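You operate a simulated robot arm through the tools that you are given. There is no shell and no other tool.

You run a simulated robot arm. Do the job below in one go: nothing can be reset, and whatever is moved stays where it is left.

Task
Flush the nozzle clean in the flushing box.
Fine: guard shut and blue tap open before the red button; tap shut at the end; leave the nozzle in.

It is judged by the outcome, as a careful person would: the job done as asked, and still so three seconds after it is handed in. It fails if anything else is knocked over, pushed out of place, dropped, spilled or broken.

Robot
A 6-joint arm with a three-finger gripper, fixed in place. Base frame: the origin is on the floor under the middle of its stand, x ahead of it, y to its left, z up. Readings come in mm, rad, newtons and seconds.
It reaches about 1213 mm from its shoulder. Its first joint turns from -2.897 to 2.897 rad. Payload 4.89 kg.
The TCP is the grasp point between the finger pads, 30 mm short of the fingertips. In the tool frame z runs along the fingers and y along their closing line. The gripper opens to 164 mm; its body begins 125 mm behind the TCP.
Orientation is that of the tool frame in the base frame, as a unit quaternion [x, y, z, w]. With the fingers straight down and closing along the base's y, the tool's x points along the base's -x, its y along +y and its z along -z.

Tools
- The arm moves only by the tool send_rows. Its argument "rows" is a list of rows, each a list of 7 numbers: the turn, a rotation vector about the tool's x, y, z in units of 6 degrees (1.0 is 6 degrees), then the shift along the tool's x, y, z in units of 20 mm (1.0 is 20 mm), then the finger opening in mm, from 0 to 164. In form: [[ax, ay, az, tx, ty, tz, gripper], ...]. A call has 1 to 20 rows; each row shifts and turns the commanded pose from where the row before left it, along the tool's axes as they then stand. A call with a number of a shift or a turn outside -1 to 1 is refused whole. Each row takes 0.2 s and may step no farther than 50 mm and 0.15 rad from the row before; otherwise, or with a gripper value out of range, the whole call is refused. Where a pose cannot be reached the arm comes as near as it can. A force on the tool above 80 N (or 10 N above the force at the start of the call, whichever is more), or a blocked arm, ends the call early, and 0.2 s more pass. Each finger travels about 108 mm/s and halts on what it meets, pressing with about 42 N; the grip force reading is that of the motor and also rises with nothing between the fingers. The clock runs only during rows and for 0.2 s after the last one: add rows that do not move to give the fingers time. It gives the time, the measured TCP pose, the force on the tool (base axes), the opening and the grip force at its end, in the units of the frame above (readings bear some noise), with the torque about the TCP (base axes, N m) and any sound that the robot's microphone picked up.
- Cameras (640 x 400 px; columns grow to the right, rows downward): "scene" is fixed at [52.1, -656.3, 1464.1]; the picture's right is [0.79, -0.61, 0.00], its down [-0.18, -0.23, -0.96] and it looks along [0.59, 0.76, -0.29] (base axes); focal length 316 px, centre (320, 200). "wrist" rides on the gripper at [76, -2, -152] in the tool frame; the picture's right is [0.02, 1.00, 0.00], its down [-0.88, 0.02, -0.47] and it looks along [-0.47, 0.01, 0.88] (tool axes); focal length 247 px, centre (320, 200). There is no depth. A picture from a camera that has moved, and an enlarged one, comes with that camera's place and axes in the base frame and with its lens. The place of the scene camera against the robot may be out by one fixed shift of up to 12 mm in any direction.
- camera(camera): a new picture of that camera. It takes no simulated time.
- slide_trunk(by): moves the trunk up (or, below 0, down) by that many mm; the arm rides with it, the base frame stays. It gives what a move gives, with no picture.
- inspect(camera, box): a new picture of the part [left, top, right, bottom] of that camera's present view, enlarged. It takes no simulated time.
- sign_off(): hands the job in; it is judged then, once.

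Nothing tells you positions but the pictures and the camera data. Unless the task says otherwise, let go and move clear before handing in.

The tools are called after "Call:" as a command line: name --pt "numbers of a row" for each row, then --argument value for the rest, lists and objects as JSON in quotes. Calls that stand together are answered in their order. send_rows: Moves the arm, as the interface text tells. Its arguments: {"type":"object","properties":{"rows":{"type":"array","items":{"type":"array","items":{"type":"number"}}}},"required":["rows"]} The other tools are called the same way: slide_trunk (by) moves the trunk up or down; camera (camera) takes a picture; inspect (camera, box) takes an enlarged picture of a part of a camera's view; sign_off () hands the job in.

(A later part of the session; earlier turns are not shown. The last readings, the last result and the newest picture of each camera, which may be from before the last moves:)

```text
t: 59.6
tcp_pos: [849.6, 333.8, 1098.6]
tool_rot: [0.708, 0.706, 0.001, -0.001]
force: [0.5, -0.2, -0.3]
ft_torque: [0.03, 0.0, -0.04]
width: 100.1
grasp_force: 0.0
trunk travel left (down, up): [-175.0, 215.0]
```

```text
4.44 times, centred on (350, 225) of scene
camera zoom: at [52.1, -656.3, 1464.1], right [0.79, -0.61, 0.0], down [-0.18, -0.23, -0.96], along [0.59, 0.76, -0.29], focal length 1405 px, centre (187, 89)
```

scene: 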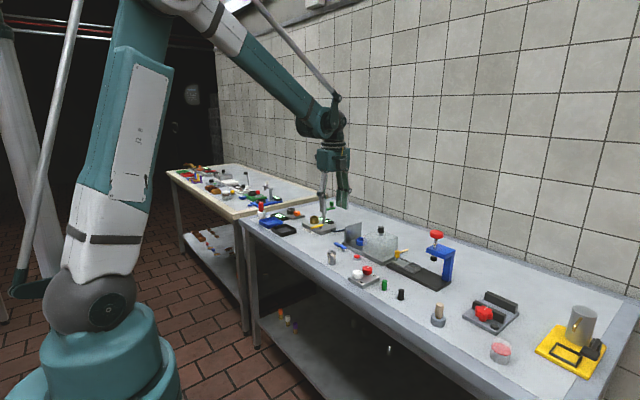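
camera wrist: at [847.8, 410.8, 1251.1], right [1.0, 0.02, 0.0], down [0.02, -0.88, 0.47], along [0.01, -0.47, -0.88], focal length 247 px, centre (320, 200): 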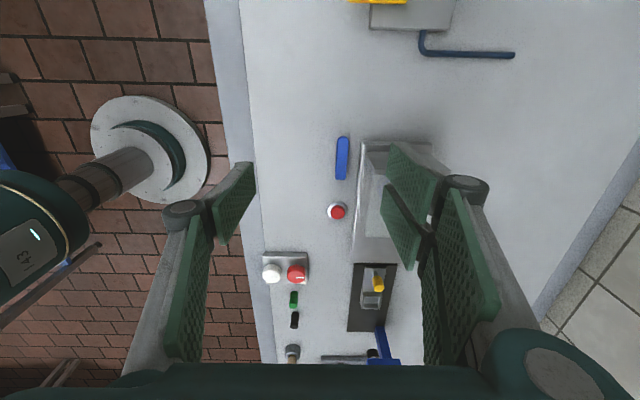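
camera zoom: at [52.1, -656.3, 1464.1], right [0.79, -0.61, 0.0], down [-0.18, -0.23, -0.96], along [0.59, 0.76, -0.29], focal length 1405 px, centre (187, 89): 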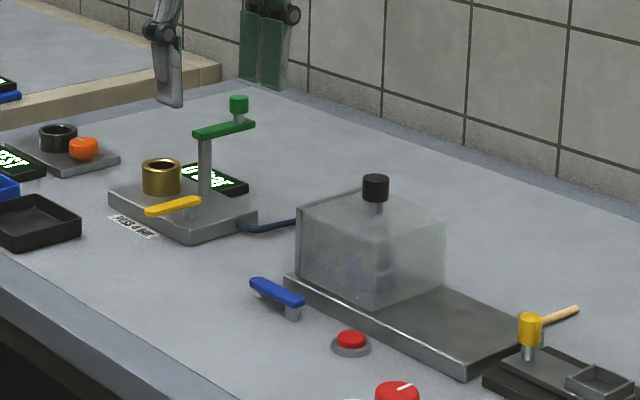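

I'm positioned with the far finger pair beyond the lever's end. I'll descend to just above lever height and check clearances.

Call:
send_rows --pt "0 0 0 0 0 1 100" --pt "0 0 0 0 0 1 100" --pt "0 0 0 0 0 1 100" --pt "0 0 0 0 0 1 100" --pt "0 0 0 0 0 1 100" --pt "0 0 0 0 0 1 100" --pt "0 0 0 0 0 1 100" --pt "0 0 0 0 0 1 100" --pt "0 0 0 0 0 0.5 100" --pt "0 0 0 0 0 0 100"

Call:
camera --camera "wrist"

Call:
inspect --camera "scene" --box '[300, 190, 390, 260]'

Call:
inspect --camera "wrist" --box '[320, 80, 460, 200]'

```text
t: 61.8
tcp_pos: [850.7, 334.0, 926.9]
tool_rot: [0.707, 0.707, 0.001, 0.001]
force: [0.8, 0.0, -0.1]
ft_torque: [0.01, -0.01, 0.0]
width: 100.1
grasp_force: 0.0
trunk travel left (down, up): [-175.0, 215.0]
```

```text
taken
camera wrist: at [849.0, 410.8, 1079.7], right [1.0, 0.02, 0.0], down [0.02, -0.88, 0.47], along [0.01, -0.47, -0.88], focal length 247 px, centre (320, 200)
```

wrist: 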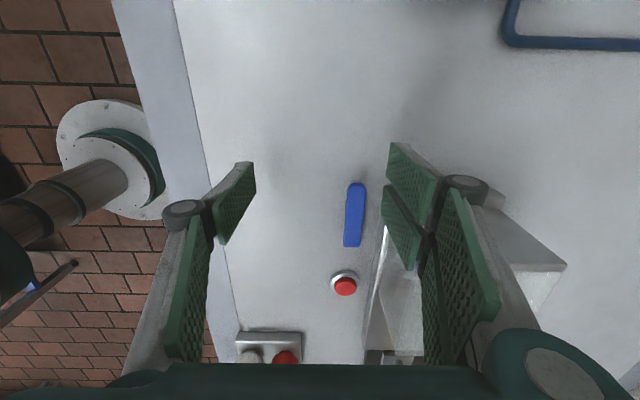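

```text
5.71 times, centred on (345, 225) of scene
camera zoom: at [52.1, -656.3, 1464.1], right [0.79, -0.61, 0.0], down [-0.18, -0.23, -0.96], along [0.59, 0.76, -0.29], focal length 1807 px, centre (177, 57)
```

zoom: 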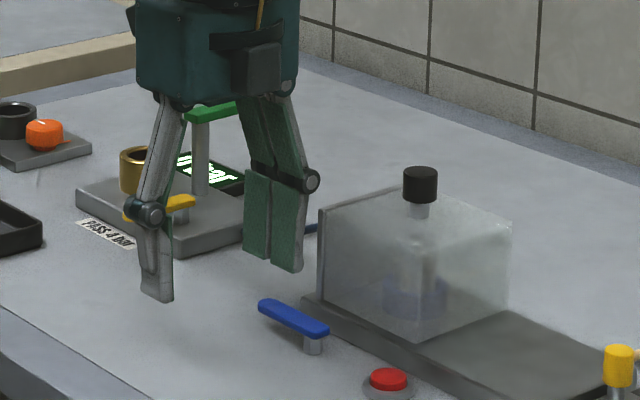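

```text
3.33 times, centred on (390, 140) of wrist
camera zoom: at [849.0, 410.8, 1079.7], right [1.0, 0.02, 0.0], down [0.02, -0.88, 0.47], along [0.01, -0.47, -0.88], focal length 823 px, centre (87, 400)
```

zoom: 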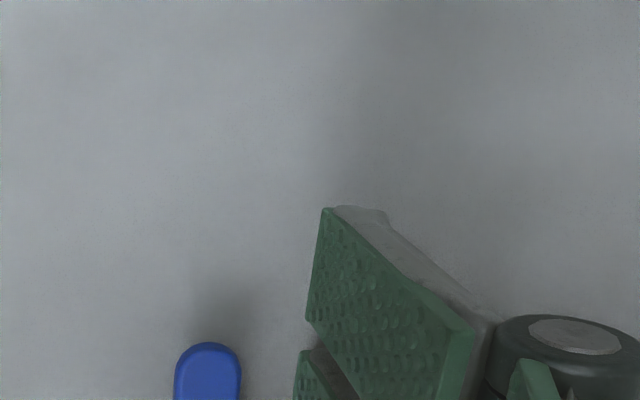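

The far pads are clear of the lever but close to the plate corner. I'll shift 4 mm toward -x and then descend to lever height.

Call:
send_rows --pt "0 0 0 0.05 -0.2 0 100" --pt "0 0 0 0 0 0.4 100" --pt "0 0 0 0 0 0.4 100" --pt "0 0 0 0 0 0.35 100" --pt "0 0 0 0 0 0 100"

Call:
inspect --camera "scene" --box '[310, 200, 380, 260]'

Call:
inspect --camera "wrist" --box '[320, 120, 460, 260]'

```text
t: 63.0
tcp_pos: [846.8, 336.6, 905.0]
tool_rot: [0.707, 0.707, 0.0, -0.001]
force: [-0.2, 0.1, -0.3]
ft_torque: [-0.01, 0.03, -0.01]
width: 99.9
grasp_force: 0.1
trunk travel left (down, up): [-175.0, 215.0]
```

```text
6.67 times, centred on (345, 230) of scene
camera zoom: at [52.1, -656.3, 1464.1], right [0.79, -0.61, 0.0], down [-0.18, -0.23, -0.96], along [0.59, 0.76, -0.29], focal length 2108 px, centre (153, 0)
```

zoom: 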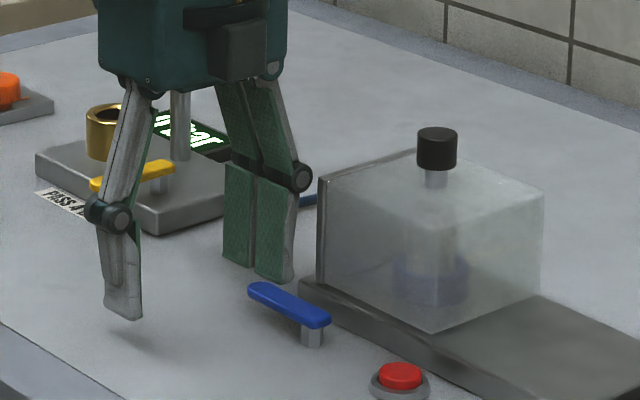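

```text
2.86 times, centred on (390, 190) of wrist
camera zoom: at [844.2, 412.0, 1057.4], right [1.0, 0.02, 0.0], down [0.02, -0.88, 0.47], along [0.01, -0.47, -0.88], focal length 706 px, centre (120, 229)
```

zoom: 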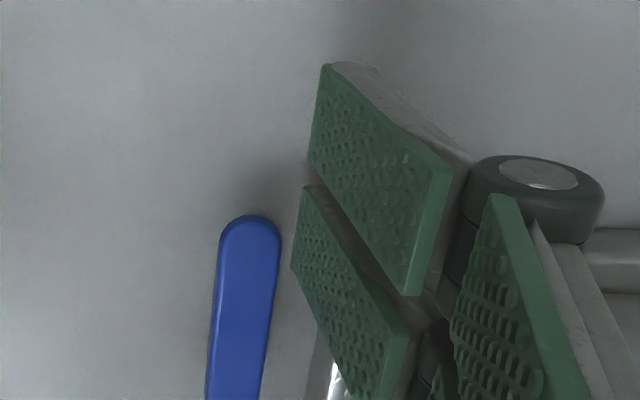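

The near pad of the far pair overlaps the lever end by a dozen millimetres. I'll lower 5 mm more and start pushing toward -x in small steps.

Call:
send_rows --pt "0 0 0 0 0 0.25 100" --pt "0 0 0 0 0 0 100" --pt "0 0 0 0 -0.2 0 100" --pt "0 0 0 0 -0.2 0 100" --pt "0 0 0 0 -0.2 0 100" --pt "0 0 0 0 0 0 100"

Call:
inspect --camera "scene" --box '[310, 200, 380, 260]'

Call:
inspect --camera "wrist" --box '[320, 120, 460, 260]'

```text
t: 64.4
tcp_pos: [834.4, 334.6, 901.3]
tool_rot: [0.707, 0.707, 0.0, 0.001]
force: [0.6, -1.3, 0.5]
ft_torque: [0.01, -0.02, 0.03]
width: 100.1
grasp_force: 0.6
trunk travel left (down, up): [-175.0, 215.0]
```

```text
6.67 times, centred on (345, 230) of scene
camera zoom: at [52.1, -656.3, 1464.1], right [0.79, -0.61, 0.0], down [-0.18, -0.23, -0.96], along [0.59, 0.76, -0.29], focal length 2108 px, centre (153, 0)
```

zoom: 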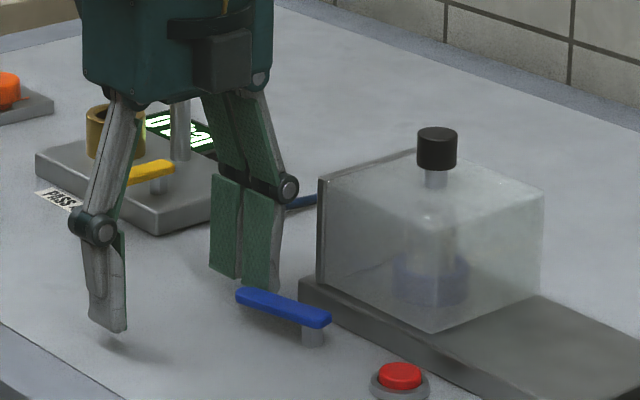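

```text
2.86 times, centred on (390, 190) of wrist
camera zoom: at [831.6, 411.3, 1053.0], right [1.0, 0.02, 0.0], down [0.02, -0.88, 0.47], along [0.01, -0.47, -0.88], focal length 706 px, centre (120, 229)
```

zoom: 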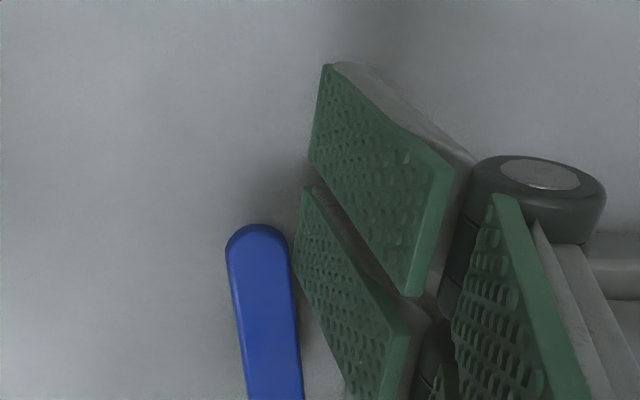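

The lever is swinging toward the robot freely. I'll keep following the arc with the finger corner.

Call:
send_rows --pt "0 0 0 -0.1 -0.24 0 100" --pt "0 0 0 -0.115 -0.24 0 100" --pt "0 0 0 -0.18 -0.33 0 100" --pt "0 0 0 -0.155 -0.34 0 100" --pt "0 0 0 -0.21 -0.31 0 100" --pt "0 0 0 0 0 0 100"

Call:
inspect --camera "scene" --box '[310, 200, 380, 260]'

Call:
inspect --camera "wrist" --box '[320, 120, 460, 260]'

```text
t: 65.8
tcp_pos: [804.2, 320.6, 900.6]
tool_rot: [0.707, 0.707, 0.0, 0.0]
force: [0.1, 0.3, 0.9]
ft_torque: [0.02, -0.03, -0.01]
width: 100.4
grasp_force: 0.4
trunk travel left (down, up): [-175.0, 215.0]
```

```text
6.67 times, centred on (345, 230) of scene
camera zoom: at [52.1, -656.3, 1464.1], right [0.79, -0.61, 0.0], down [-0.18, -0.23, -0.96], along [0.59, 0.76, -0.29], focal length 2108 px, centre (153, 0)
```

zoom: 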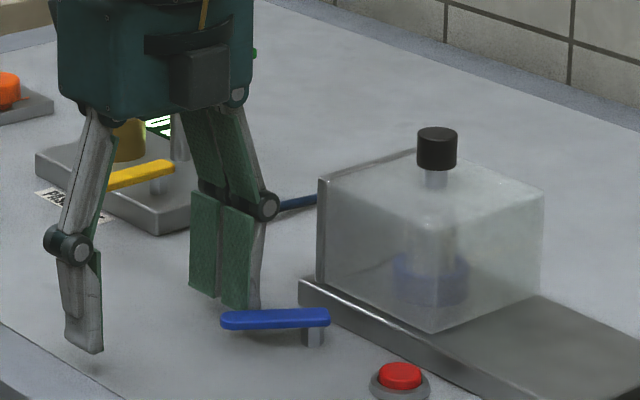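

```text
2.86 times, centred on (390, 190) of wrist
camera zoom: at [802.3, 396.6, 1052.9], right [1.0, 0.02, 0.0], down [0.02, -0.88, 0.47], along [0.01, -0.47, -0.88], focal length 706 px, centre (120, 229)
```

zoom: 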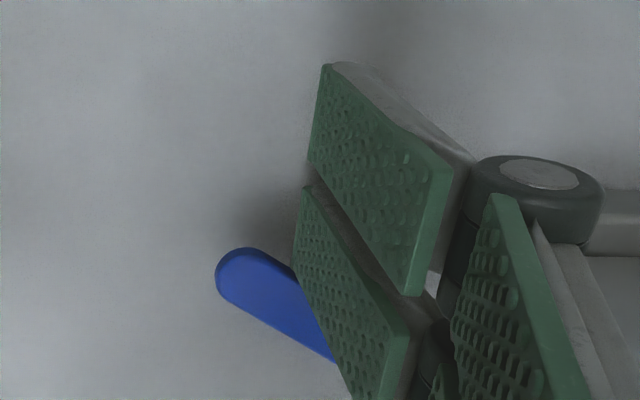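

The tap is about 57° open. Continuing along the arc toward 90°.

Call:
send_rows --pt "0 0 0 -0.26 -0.265 0 100" --pt "0 0 0 -0.3 -0.22 0 100" --pt "0 0 0 -0.335 -0.16 0 100" --pt "0 0 0 0 0 0 100"

Call:
inspect --camera "scene" --box '[310, 200, 380, 260]'

Call:
inspect --camera "wrist" --box '[320, 120, 460, 260]'

```text
t: 66.8
tcp_pos: [791.8, 300.8, 900.9]
tool_rot: [0.707, 0.708, 0.0, 0.0]
force: [-0.3, -0.3, 0.4]
ft_torque: [-0.02, -0.01, 0.0]
width: 100.1
grasp_force: 0.1
trunk travel left (down, up): [-175.0, 215.0]
```

```text
6.67 times, centred on (345, 230) of scene
camera zoom: at [52.1, -656.3, 1464.1], right [0.79, -0.61, 0.0], down [-0.18, -0.23, -0.96], along [0.59, 0.76, -0.29], focal length 2108 px, centre (153, 0)
```

zoom: 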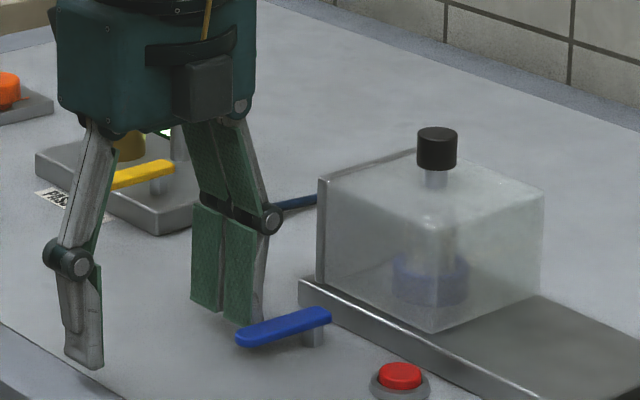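

```text
2.86 times, centred on (390, 190) of wrist
camera zoom: at [788.9, 378.2, 1053.5], right [1.0, 0.02, 0.0], down [0.02, -0.88, 0.47], along [0.01, -0.47, -0.88], focal length 706 px, centre (120, 229)
```

zoom: 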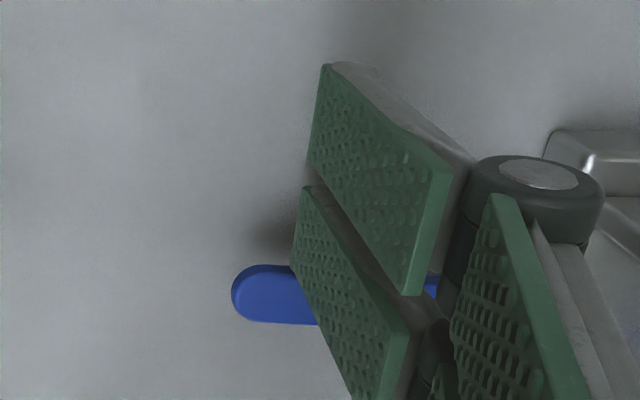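

The lever now points almost straight at the robot. I'll push slightly further to see whether it has reached its stop.

Call:
send_rows --pt "0 0 0 -0.15 0 0 100" --pt "0 0 0 -0.15 0 0 100" --pt "0 0 0 0 0 0 100"

Call:
inspect --camera "wrist" --box '[320, 120, 460, 260]'

Call:
inspect --camera "scene" --box '[310, 200, 380, 260]'

```text
t: 67.6
tcp_pos: [791.2, 297.9, 901.9]
tool_rot: [0.706, 0.708, 0.0, 0.0]
force: [-1.8, 27.6, 3.0]
ft_torque: [0.55, -0.13, 1.47]
width: 100.0
grasp_force: 0.0
trunk travel left (down, up): [-175.0, 215.0]
```

```text
2.86 times, centred on (390, 190) of wrist
camera zoom: at [788.9, 374.9, 1053.4], right [1.0, 0.02, 0.0], down [0.02, -0.88, 0.47], along [0.01, -0.47, -0.88], focal length 706 px, centre (120, 229)
```

zoom: 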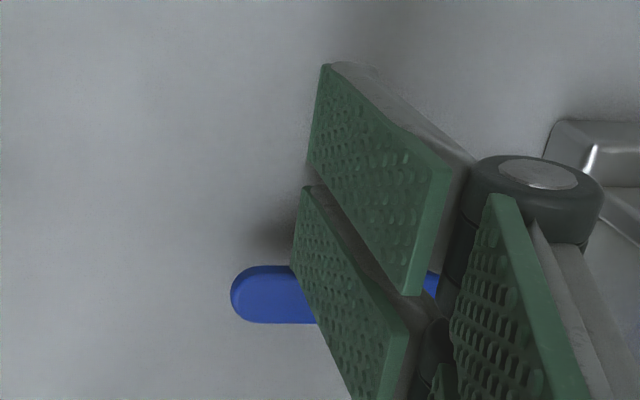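

```text
6.67 times, centred on (345, 230) of scene
camera zoom: at [52.1, -656.3, 1464.1], right [0.79, -0.61, 0.0], down [-0.18, -0.23, -0.96], along [0.59, 0.76, -0.29], focal length 2108 px, centre (153, 0)
```

zoom: 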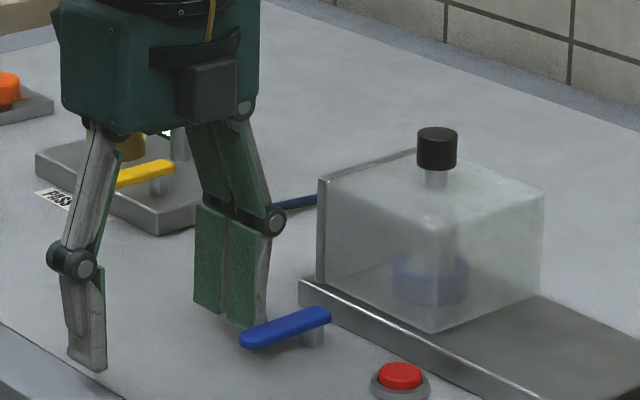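

The tap is at its stop (27 N reaction), about 90° open. I'll back off, rise, close the fingers, and move above the red button.

Call:
send_rows --pt "0 0 0 0.3 0 0 100" --pt "0 0 0 0.3 0 0 100" --pt "0 0 0 0 0 -0.5 100" --pt "0 0 0 0 0 -1 100" --pt "0 0 0 0 0 -1 100" --pt "0 0 0 0 0 -1 80" --pt "0 0 0 0 0 -1 50" --pt "0 0 0 0 0 -1 20" --pt "0 0 0 0 0 0 0" --pt "0 0 0 0 0 0 0" --pt "0 0 0 0 0 0 0"

Call:
camera --camera "wrist"

Call:
inspect --camera "scene" --box '[310, 200, 400, 270]'

```text
t: 70.0
tcp_pos: [792.5, 309.3, 1011.8]
tool_rot: [0.707, 0.708, 0.0, -0.001]
force: [-0.9, -0.5, 0.3]
ft_torque: [0.0, 0.0, 0.02]
width: 0.0
grasp_force: 41.9
trunk travel left (down, up): [-175.0, 215.0]
```

```text
taken
camera wrist: at [789.8, 385.9, 1163.4], right [1.0, 0.02, 0.0], down [0.02, -0.88, 0.47], along [0.01, -0.47, -0.88], focal length 247 px, centre (320, 200)
```

wrist: 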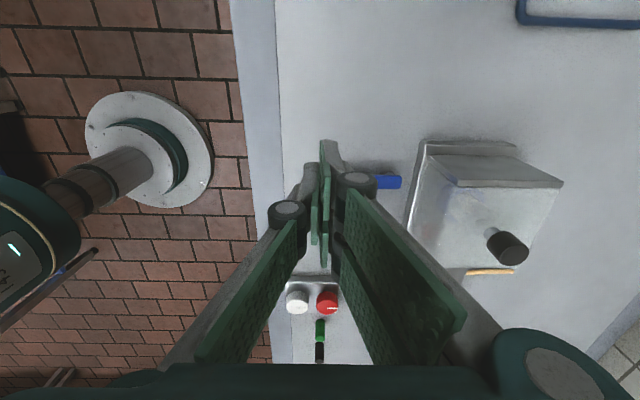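

```text
5.71 times, centred on (355, 235) of scene
camera zoom: at [52.1, -656.3, 1464.1], right [0.79, -0.61, 0.0], down [-0.18, -0.23, -0.96], along [0.59, 0.76, -0.29], focal length 1807 px, centre (120, 0)
```

zoom: 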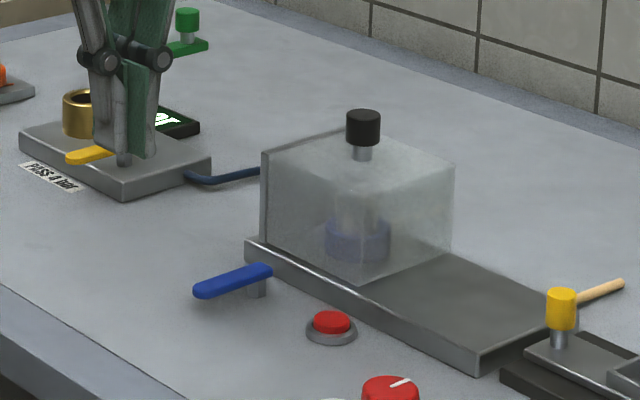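

The tap is open, the guard is shut and the nozzle is inside. I'll move over the red button and descend to just above it.

Call:
send_rows --pt "0 0 0 -0.936 0.623 0 0" --pt "0 0 0 -0.936 0.623 0 0" --pt "0 0 0 -0.936 0.623 0 0" --pt "0 0 0 -0.936 0.623 0 0" --pt "0 0 0 -0.936 0.623 0 0" --pt "0 0 0 -0.936 0.623 0 0" --pt "0 0 0 -0.936 0.623 0 0" --pt "0 0 0 0 0 1 0" --pt "0 0 0 0 0 1 0" --pt "0 0 0 0 0 1 0" --pt "0 0 0 0 0 1 0" --pt "0 0 0 0 0 0.9 0" --pt "0 0 0 0 0 0 0"

Call:
inspect --camera "scene" --box '[320, 210, 400, 270]'

Call:
camera --camera "wrist"

```text
t: 72.8
tcp_pos: [879.2, 176.7, 913.2]
tool_rot: [0.707, 0.707, 0.0, 0.0]
force: [-0.1, 0.6, 0.9]
ft_torque: [0.01, 0.0, 0.03]
width: 0.0
grasp_force: 42.2
trunk travel left (down, up): [-175.0, 215.0]
```

```text
6.67 times, centred on (360, 240) of scene
camera zoom: at [52.1, -656.3, 1464.1], right [0.79, -0.61, 0.0], down [-0.18, -0.23, -0.96], along [0.59, 0.76, -0.29], focal length 2108 px, centre (53, -67)
```

zoom: 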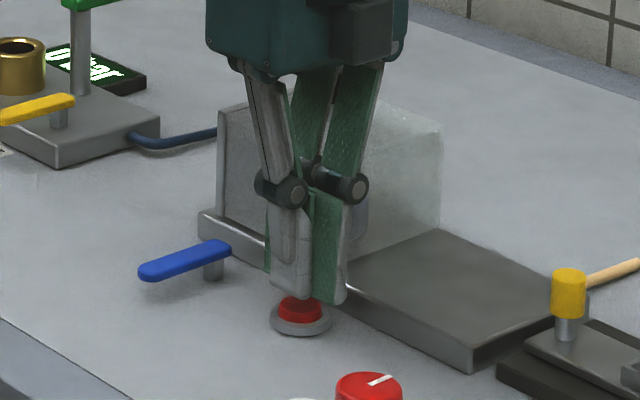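

```text
taken
camera wrist: at [876.3, 253.1, 1064.6], right [1.0, 0.02, 0.0], down [0.02, -0.88, 0.47], along [0.01, -0.47, -0.88], focal length 247 px, centre (320, 200)
```

wrist: 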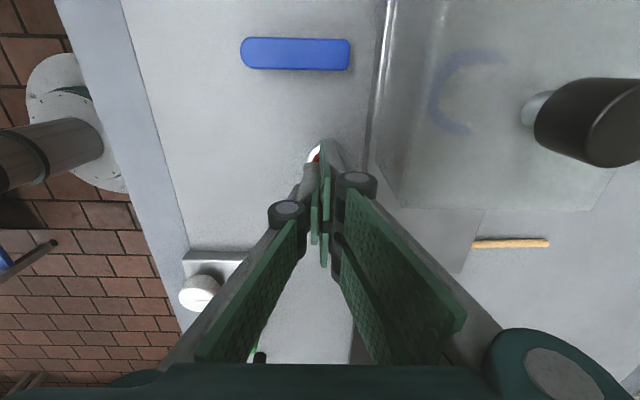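

The closed fingertips are right above the red button. I'll press down gently in small steps.

Call:
send_rows --pt "0 0 0 0.05 0.1 0.25 0" --pt "0 0 0 0 0 0.25 0" --pt "0 0 0 0 0 0.15 0" --pt "0 0 0 0 0 0 0"

Call:
inspect --camera "scene" --box '[340, 230, 380, 265]'

```text
t: 73.8
tcp_pos: [881.8, 179.1, 900.1]
tool_rot: [0.707, 0.707, 0.0, 0.0]
force: [-0.6, -0.4, 0.4]
ft_torque: [0.06, 0.02, 0.0]
width: 0.0
grasp_force: 41.8
trunk travel left (down, up): [-175.0, 215.0]
```

```text
11.43 times, centred on (360, 248) of scene
camera zoom: at [52.1, -656.3, 1464.1], right [0.79, -0.61, 0.0], down [-0.18, -0.23, -0.96], along [0.59, 0.76, -0.29], focal length 3614 px, centre (-137, -343)
```

zoom: 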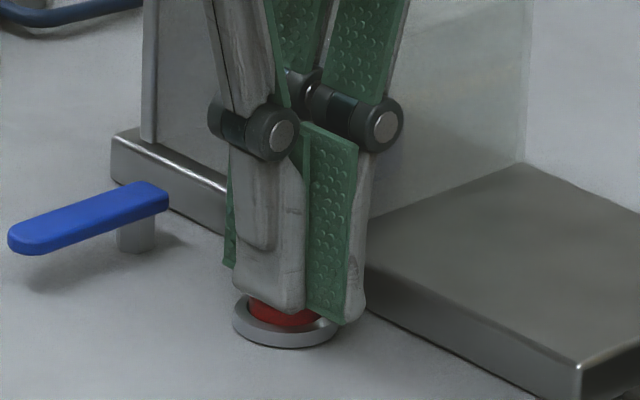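

No contact yet. I'll continue with 2 mm steps.

Call:
send_rows --pt "0 0 0 0 0 0.1 0" --pt "0 0 0 0 0 0.1 0" --pt "0 0 0 0 0 0 0"

Call:
inspect --camera "scene" --box '[340, 230, 380, 265]'

```text
t: 74.6
tcp_pos: [882.1, 178.4, 896.0]
tool_rot: [0.707, 0.707, 0.001, 0.0]
force: [0.7, 0.4, 0.6]
ft_torque: [0.02, -0.01, 0.01]
width: 0.0
grasp_force: 45.1
trunk travel left (down, up): [-175.0, 215.0]
heard: click
```

```text
11.43 times, centred on (360, 248) of scene
camera zoom: at [52.1, -656.3, 1464.1], right [0.79, -0.61, 0.0], down [-0.18, -0.23, -0.96], along [0.59, 0.76, -0.29], focal length 3614 px, centre (-137, -343)
```

zoom: 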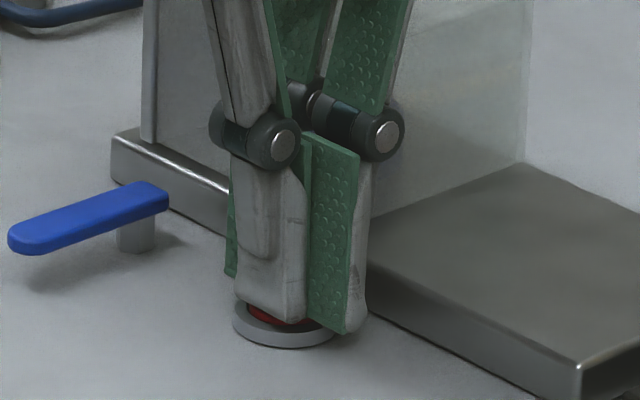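

A click was heard, so the button registered. I'll lift off the button and watch the nozzle through the guard.

Call:
send_rows --pt "0 0 0 0 0 -0.5 0" --pt "0 0 0 0 0 -1 0" --pt "0 0 0 0 0 -1 0" --pt "0 0 0 0 0 -1 0" --pt "0 0 0 0 0 -1 0" --pt "0 0 0 0 0 -1 0" --pt "0 0 0 0 0 0 0"

Call:
inspect --camera "scene" --box '[340, 200, 390, 260]'

Call:
inspect --camera "scene" --box '[350, 215, 390, 250]'

```text
t: 76.2
tcp_pos: [880.0, 178.4, 1005.1]
tool_rot: [0.707, 0.707, 0.0, 0.001]
force: [-0.6, -0.3, 0.7]
ft_torque: [0.02, -0.03, 0.0]
width: 0.1
grasp_force: 45.2
trunk travel left (down, up): [-175.0, 215.0]
```

```text
6.67 times, centred on (365, 230) of scene
camera zoom: at [52.1, -656.3, 1464.1], right [0.79, -0.61, 0.0], down [-0.18, -0.23, -0.96], along [0.59, 0.76, -0.29], focal length 2108 px, centre (20, 0)
```

zoom: 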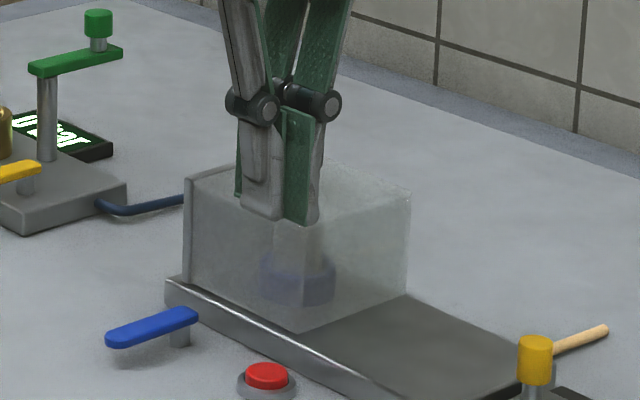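

```text
11.43 times, centred on (370, 232) of scene
camera zoom: at [52.1, -656.3, 1464.1], right [0.79, -0.61, 0.0], down [-0.18, -0.23, -0.96], along [0.59, 0.76, -0.29], focal length 3614 px, centre (-251, -171)
```

zoom: 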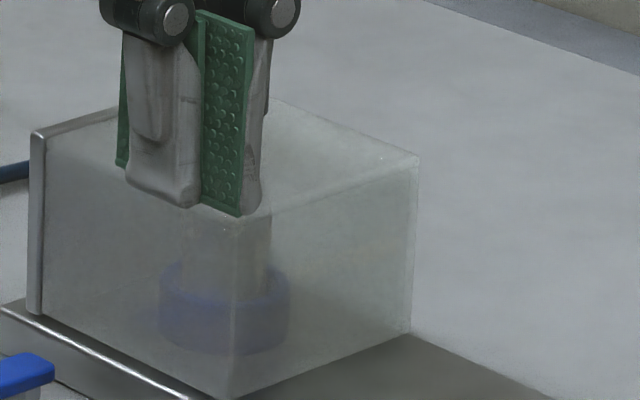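

The nozzle seems cleaner but the arm blocks the view. I'll move up and back to look through the guard.

Call:
send_rows --pt "0 0 0 0 0 -1 0" --pt "0 0 0 0 -1 -1 0" --pt "0 0 0 0 -1 -1 0" --pt "0 0 0 0 -1 -1 0" --pt "0 0 0 0 -1 0 0" --pt "0 0 0 0 0 0 0" --pt "0 0 0 0 0 0 0" --pt "0 0 0 0 0 0 0" --pt "0 0 0 0 0 0 0" --pt "0 0 0 0 0 0 0"

Call:
inspect --camera "scene" --box '[350, 210, 390, 250]'

Call:
camera --camera "scene"

Call:
camera --camera "wrist"

```text
t: 78.4
tcp_pos: [801.3, 179.2, 1085.9]
tool_rot: [0.707, 0.707, -0.001, 0.0]
force: [0.5, 0.1, -0.7]
ft_torque: [-0.01, -0.03, 0.03]
width: 0.1
grasp_force: 45.2
trunk travel left (down, up): [-175.0, 215.0]
```

```text
10.00 times, centred on (370, 230) of scene
camera zoom: at [52.1, -656.3, 1464.1], right [0.79, -0.61, 0.0], down [-0.18, -0.23, -0.96], along [0.59, 0.76, -0.29], focal length 3162 px, centre (-180, -100)
```

zoom: 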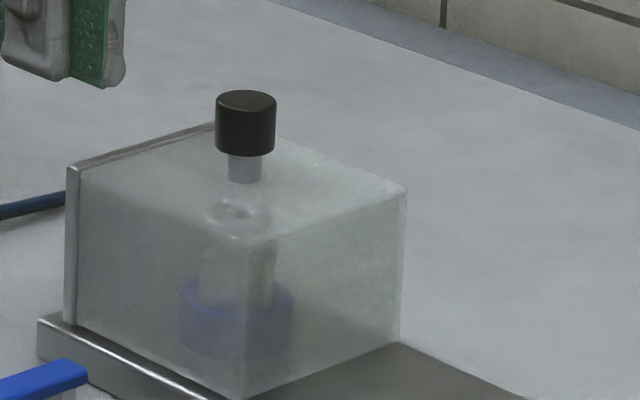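

```text
taken
```

scene: 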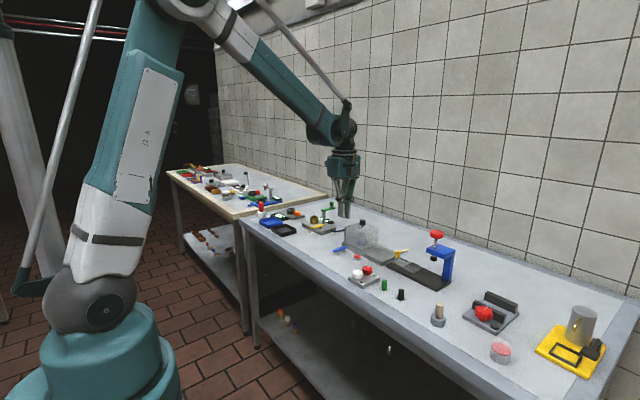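

```text
taken
camera wrist: at [799.1, 255.9, 1238.0], right [1.0, 0.02, 0.0], down [0.02, -0.88, 0.47], along [0.01, -0.47, -0.88], focal length 247 px, centre (320, 200)
```

wrist: 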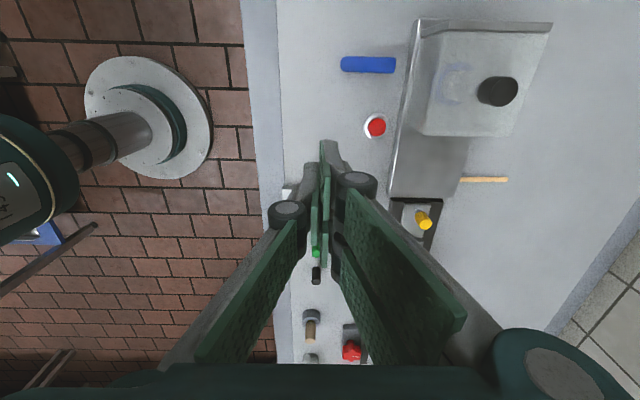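

I'll zoom in on the nozzle inside the guard to see whether the deposits are gone.

Call:
inspect --camera "scene" --box '[355, 220, 380, 245]'

Call:
inspect --camera "wrist" --box '[400, 10, 560, 140]'

Call:
inspect --camera "wrist" --box '[425, 45, 485, 115]'

```text
16.00 times, centred on (368, 232) of scene
camera zoom: at [52.1, -656.3, 1464.1], right [0.79, -0.61, 0.0], down [-0.18, -0.23, -0.96], along [0.59, 0.76, -0.29], focal length 5059 px, centre (-440, -320)
```

zoom: 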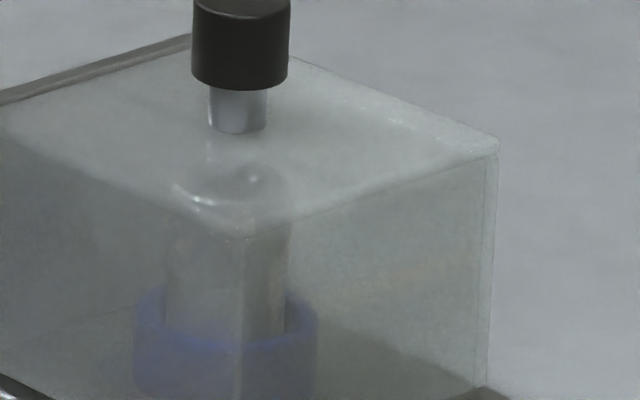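

```text
3.08 times, centred on (480, 75) of wrist
camera zoom: at [799.1, 255.9, 1238.0], right [1.0, 0.02, 0.0], down [0.02, -0.88, 0.47], along [0.01, -0.47, -0.88], focal length 760 px, centre (-172, 585)
```

zoom: 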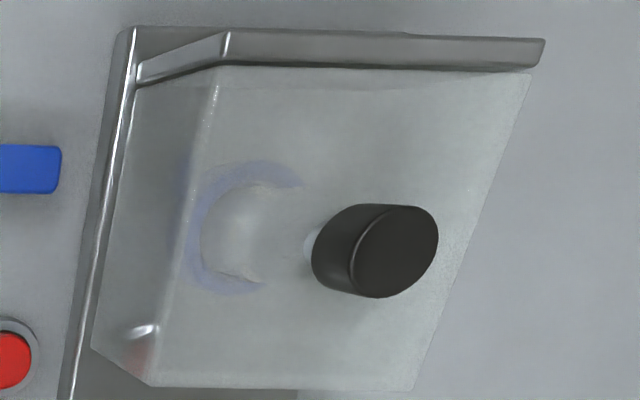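

```text
5.71 times, centred on (455, 80) of wrist
camera zoom: at [799.1, 255.9, 1238.0], right [1.0, 0.02, 0.0], down [0.02, -0.88, 0.47], along [0.01, -0.47, -0.88], focal length 1411 px, centre (-451, 886)
```

zoom: 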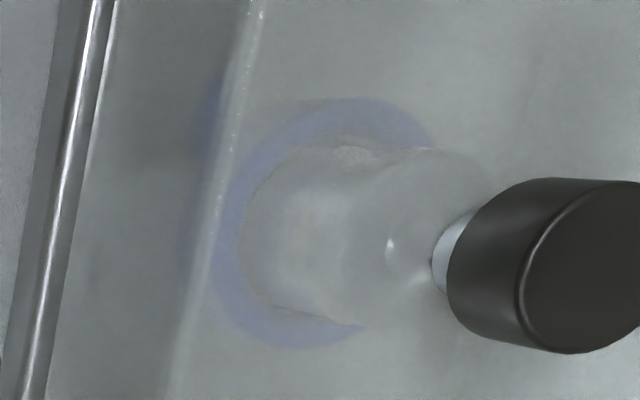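

The nozzle looks smoother, but the frosted guard makes it hard to be sure. I'll wait a few seconds with the tap open and compare.

Call:
send_rows --pt "0 0 0 0 0 0 0" --pt "0 0 0 0 0 0 0" --pt "0 0 0 0 0 0 0" --pt "0 0 0 0 0 0 0" --pt "0 0 0 0 0 0 0" --pt "0 0 0 0 0 0 0" --pt "0 0 0 0 0 0 0" --pt "0 0 0 0 0 0 0" --pt "0 0 0 0 0 0 0" --pt "0 0 0 0 0 0 0" --pt "0 0 0 0 0 0 0" --pt "0 0 0 0 0 0 0" --pt "0 0 0 0 0 0 0" --pt "0 0 0 0 0 0 0" --pt "0 0 0 0 0 0 0" --pt "0 0 0 0 0 0 0" --pt "0 0 0 0 0 0 0" --pt "0 0 0 0 0 0 0" --pt "0 0 0 0 0 0 0" --pt "0 0 0 0 0 0 0"

Call:
inspect --camera "scene" --box '[355, 220, 380, 245]'

Call:
inspect --camera "wrist" --box '[425, 45, 485, 115]'

```text
t: 82.6
tcp_pos: [801.0, 180.2, 1085.0]
tool_rot: [0.707, 0.707, 0.0, 0.0]
force: [-0.1, -0.6, -0.4]
ft_torque: [-0.01, 0.0, 0.02]
width: 0.1
grasp_force: 45.3
trunk travel left (down, up): [-175.0, 215.0]
```

```text
16.00 times, centred on (368, 232) of scene
camera zoom: at [52.1, -656.3, 1464.1], right [0.79, -0.61, 0.0], down [-0.18, -0.23, -0.96], along [0.59, 0.76, -0.29], focal length 5059 px, centre (-440, -320)
```

zoom: 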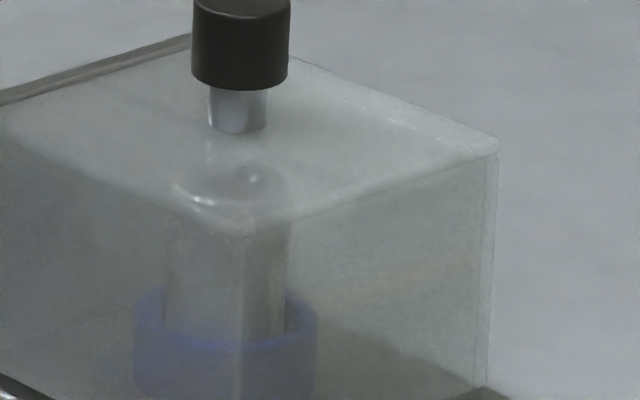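

```text
5.71 times, centred on (455, 80) of wrist
camera zoom: at [799.1, 255.9, 1238.0], right [1.0, 0.02, 0.0], down [0.02, -0.88, 0.47], along [0.01, -0.47, -0.88], focal length 1411 px, centre (-451, 886)
```

zoom: 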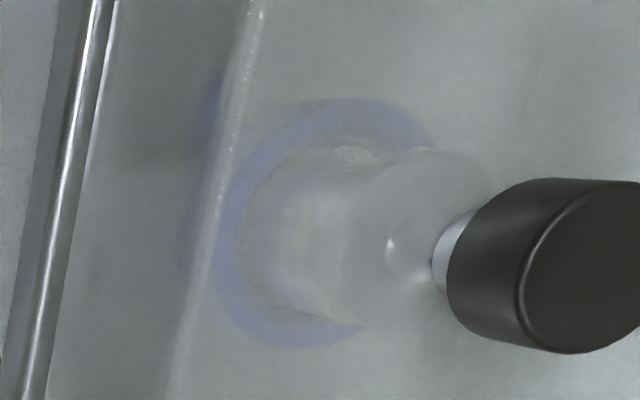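

No change over four seconds. I'll zoom closer on the nozzle outline to check for leftover deposits.

Call:
inspect --camera "wrist" --box '[440, 60, 475, 90]'

Call:
inspect --camera "scene" --box '[362, 226, 376, 240]'

Call:
inspect --camera "wrist" --box '[330, 50, 410, 145]'

```text
13.33 times, centred on (458, 75) of wrist
camera zoom: at [799.1, 255.9, 1238.0], right [1.0, 0.02, 0.0], down [0.02, -0.88, 0.47], along [0.01, -0.47, -0.88], focal length 3293 px, centre (-1513, 1867)
```

zoom: 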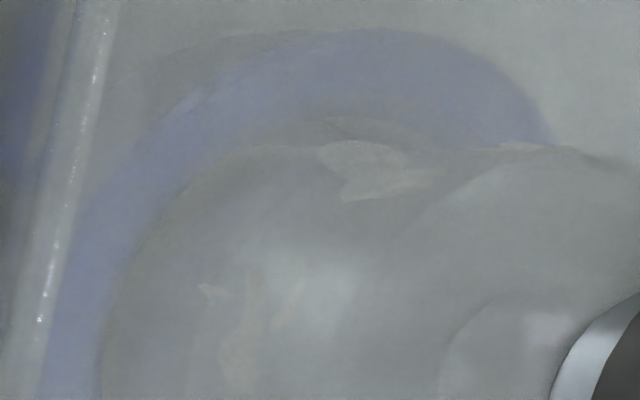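

```text
16.00 times, centred on (369, 233) of scene
camera zoom: at [52.1, -656.3, 1464.1], right [0.79, -0.61, 0.0], down [-0.18, -0.23, -0.96], along [0.59, 0.76, -0.29], focal length 5059 px, centre (-464, -328)
```

zoom: 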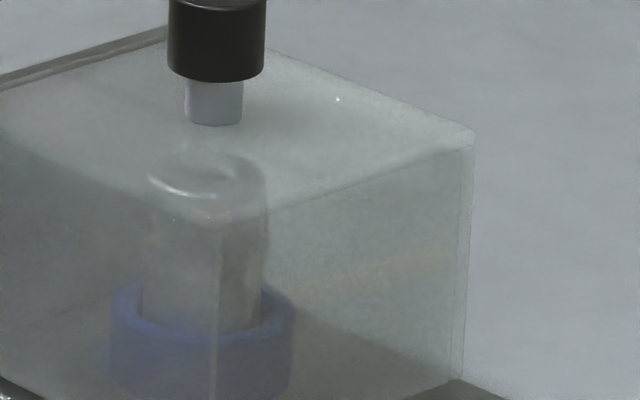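

```text
4.21 times, centred on (370, 98) of wrist
camera zoom: at [799.1, 255.9, 1238.0], right [1.0, 0.02, 0.0], down [0.02, -0.88, 0.47], along [0.01, -0.47, -0.88], focal length 1040 px, centre (110, 632)
```

zoom: 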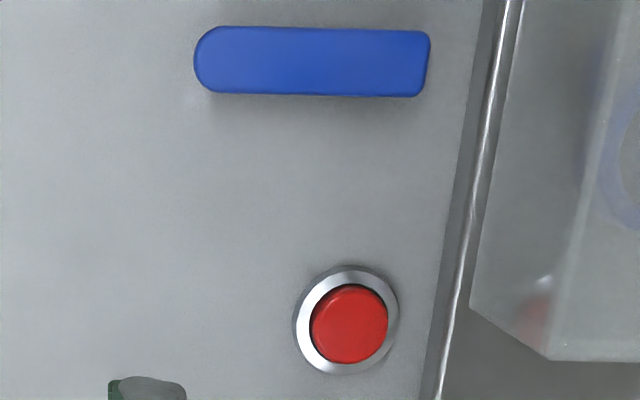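

Zoomed in, I can still see pale flakes on the nozzle through the guard, so one short press did not clean it. Guard and tap look right, so I'll press the red button again and hold it while watching the nozzle.

Call:
send_rows --pt "0 0 0 0 1 0 0" --pt "0 0 0 0 1 0 0" --pt "0 0 0 0 1 0 0" --pt "0 0 0 -0.02 1 0 0" --pt "0 0 0 0 0.05 1 0" --pt "0 0 0 0 0 1 0" --pt "0 0 0 0 0 1 0" --pt "0 0 0 0 0 1 0" --pt "0 0 0 0 0 1 0" --pt "0 0 0 0 0 1 0" --pt "0 0 0 0 0 1 0" --pt "0 0 0 0 0 1 0" --pt "0 0 0 0 0 1 0" --pt "0 0 0 0 0 0 0"

Call:
camera --camera "wrist"

Call:
inspect --camera "wrist" --box '[400, 20, 540, 140]'

Call:
inspect --camera "scene" --box '[340, 220, 390, 265]'

```text
t: 85.6
tcp_pos: [880.7, 178.1, 904.6]
tool_rot: [0.706, 0.708, 0.0, 0.0]
force: [1.3, 0.2, -0.6]
ft_torque: [-0.01, 0.07, 0.0]
width: 0.0
grasp_force: 45.4
trunk travel left (down, up): [-175.0, 215.0]
```

```text
taken
camera wrist: at [879.4, 253.8, 1056.7], right [1.0, 0.02, 0.0], down [0.02, -0.88, 0.47], along [0.01, -0.47, -0.88], focal length 247 px, centre (320, 200)
```

wrist: 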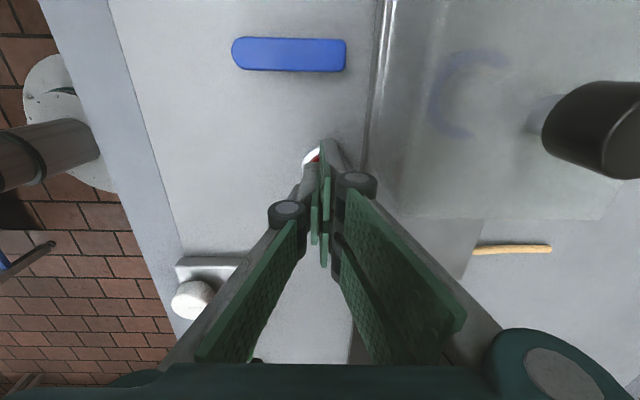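

```text
3.33 times, centred on (470, 80) of wrist
camera zoom: at [879.4, 253.8, 1056.7], right [1.0, 0.02, 0.0], down [0.02, -0.88, 0.47], along [0.01, -0.47, -0.88], focal length 823 px, centre (-180, 600)
```

zoom: 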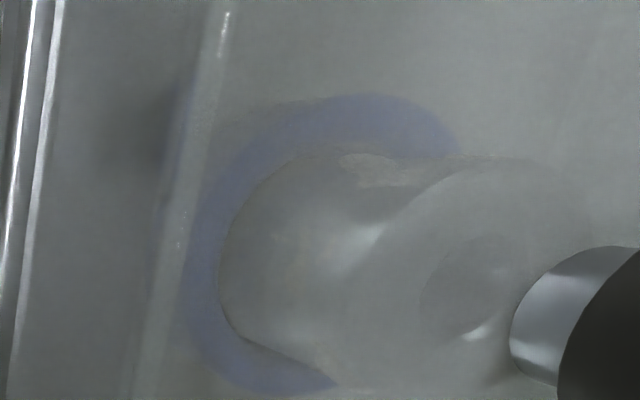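

```text
8.89 times, centred on (365, 242) of scene
camera zoom: at [52.1, -656.3, 1464.1], right [0.79, -0.61, 0.0], down [-0.18, -0.23, -0.96], along [0.59, 0.76, -0.29], focal length 2811 px, centre (-80, -178)
```

zoom: 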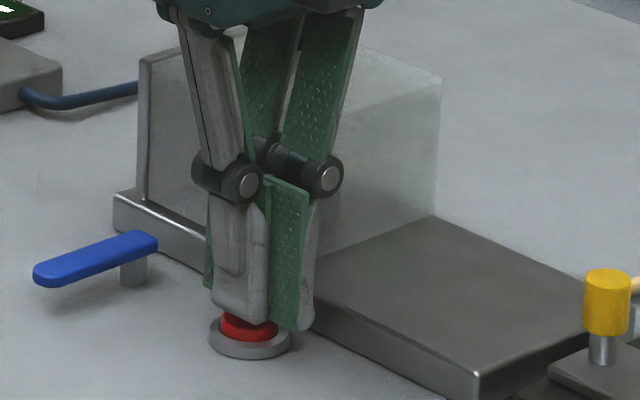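

I'll take a close view of the nozzle from here before pressing, as a reference.

Call:
inspect --camera "wrist" --box '[430, 55, 490, 105]'

Call:
inspect --camera "wrist" --box '[445, 90, 505, 140]'

```text
8.00 times, centred on (460, 80) of wrist
camera zoom: at [879.4, 253.8, 1056.7], right [1.0, 0.02, 0.0], down [0.02, -0.88, 0.47], along [0.01, -0.47, -0.88], focal length 1976 px, centre (-800, 1160)
```

zoom: 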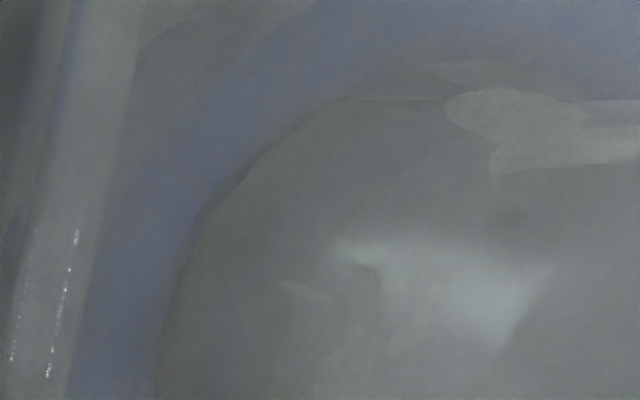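

```text
8.00 times, centred on (475, 115) of wrist
camera zoom: at [879.4, 253.8, 1056.7], right [1.0, 0.02, 0.0], down [0.02, -0.88, 0.47], along [0.01, -0.47, -0.88], focal length 1976 px, centre (-920, 880)
```

zoom: 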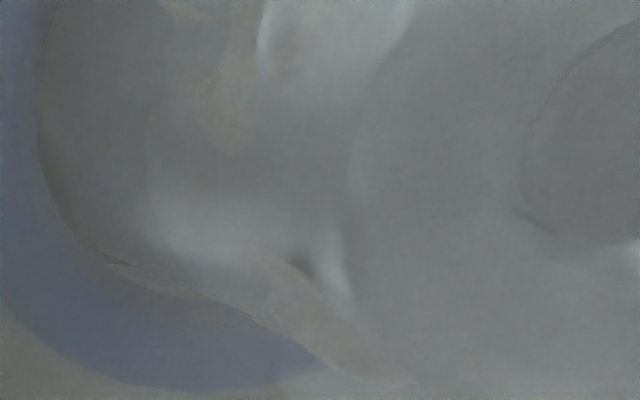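

The flakes are still there. Now I'll press and hold the button for a few seconds.

Call:
send_rows --pt "0 0 0 0 0 0.2 0" --pt "0 0 0 0 0 0.15 0" --pt "0 0 0 0 0 0.1 0" --pt "0 0 0 0 0 0 0"

Call:
inspect --camera "wrist" --box '[400, 20, 540, 140]'

Call:
inspect --camera "scene" --box '[340, 220, 390, 265]'

```text
t: 86.6
tcp_pos: [881.6, 178.0, 896.0]
tool_rot: [0.707, 0.707, 0.0, 0.0]
force: [0.6, -0.2, 2.2]
ft_torque: [-0.02, -0.03, 0.05]
width: 5.8
grasp_force: 45.1
trunk travel left (down, up): [-175.0, 215.0]
heard: click
```

```text
3.33 times, centred on (470, 80) of wrist
camera zoom: at [879.9, 254.7, 1048.3], right [1.0, 0.02, 0.0], down [0.02, -0.88, 0.47], along [0.01, -0.47, -0.88], focal length 823 px, centre (-180, 600)
```

zoom: 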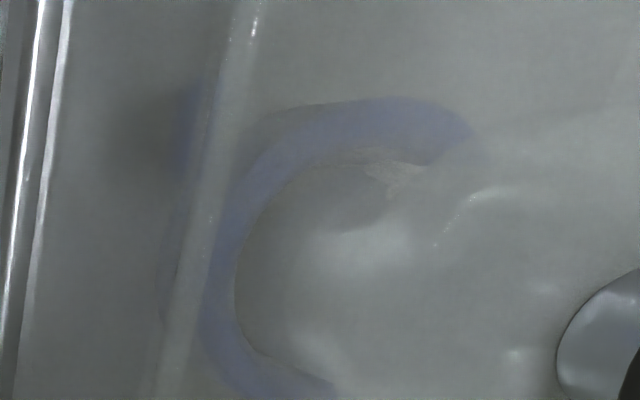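

```text
8.89 times, centred on (365, 242) of scene
camera zoom: at [52.1, -656.3, 1464.1], right [0.79, -0.61, 0.0], down [-0.18, -0.23, -0.96], along [0.59, 0.76, -0.29], focal length 2811 px, centre (-80, -178)
```

zoom: 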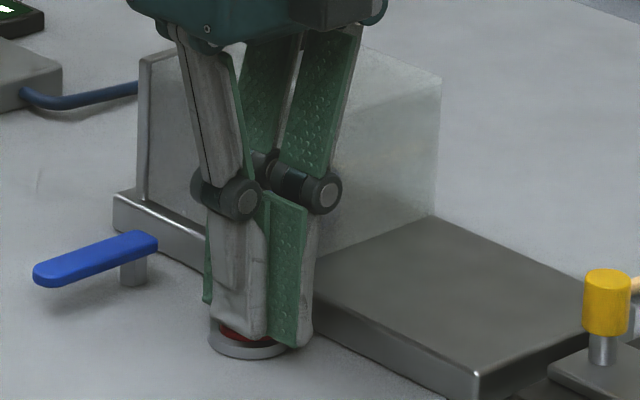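

A second click; the button is held down now. I'll hold it for a few seconds and look again.

Call:
send_rows --pt "0 0 0 0 0 0 0" --pt "0 0 0 0 0 0 0" --pt "0 0 0 0 0 0 0" --pt "0 0 0 0 0 0 0" --pt "0 0 0 0 0 0 0" --pt "0 0 0 0 0 0 0" --pt "0 0 0 0 0 0 0" --pt "0 0 0 0 0 0 0" --pt "0 0 0 0 0 0 0" --pt "0 0 0 0 0 0 0" --pt "0 0 0 0 0 0 0" --pt "0 0 0 0 0 0 0" --pt "0 0 0 0 0 0 0" --pt "0 0 0 0 0 0 0" --pt "0 0 0 0 0 0 0"

Call:
inspect --camera "wrist" --box '[430, 55, 490, 105]'

Call:
inspect --camera "wrist" --box '[400, 20, 540, 140]'

```text
t: 89.8
tcp_pos: [881.9, 178.5, 897.4]
tool_rot: [0.707, 0.707, 0.0, 0.0]
force: [0.3, 0.0, 2.0]
ft_torque: [0.0, -0.03, 0.02]
width: 6.2
grasp_force: 44.9
trunk travel left (down, up): [-175.0, 215.0]
```

```text
8.00 times, centred on (460, 80) of wrist
camera zoom: at [879.9, 254.8, 1048.2], right [1.0, 0.02, 0.0], down [0.02, -0.88, 0.47], along [0.01, -0.47, -0.88], focal length 1976 px, centre (-800, 1160)
```

zoom: 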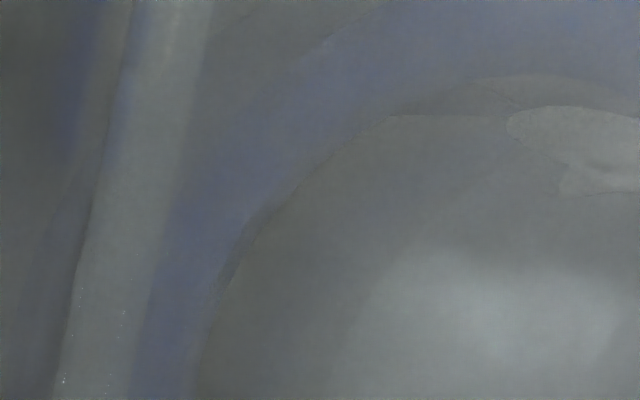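

```text
3.33 times, centred on (470, 80) of wrist
camera zoom: at [879.9, 254.8, 1048.2], right [1.0, 0.02, 0.0], down [0.02, -0.88, 0.47], along [0.01, -0.47, -0.88], focal length 823 px, centre (-180, 600)
```

zoom: 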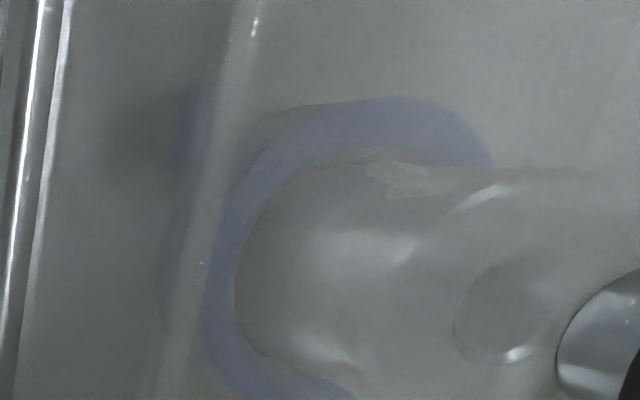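

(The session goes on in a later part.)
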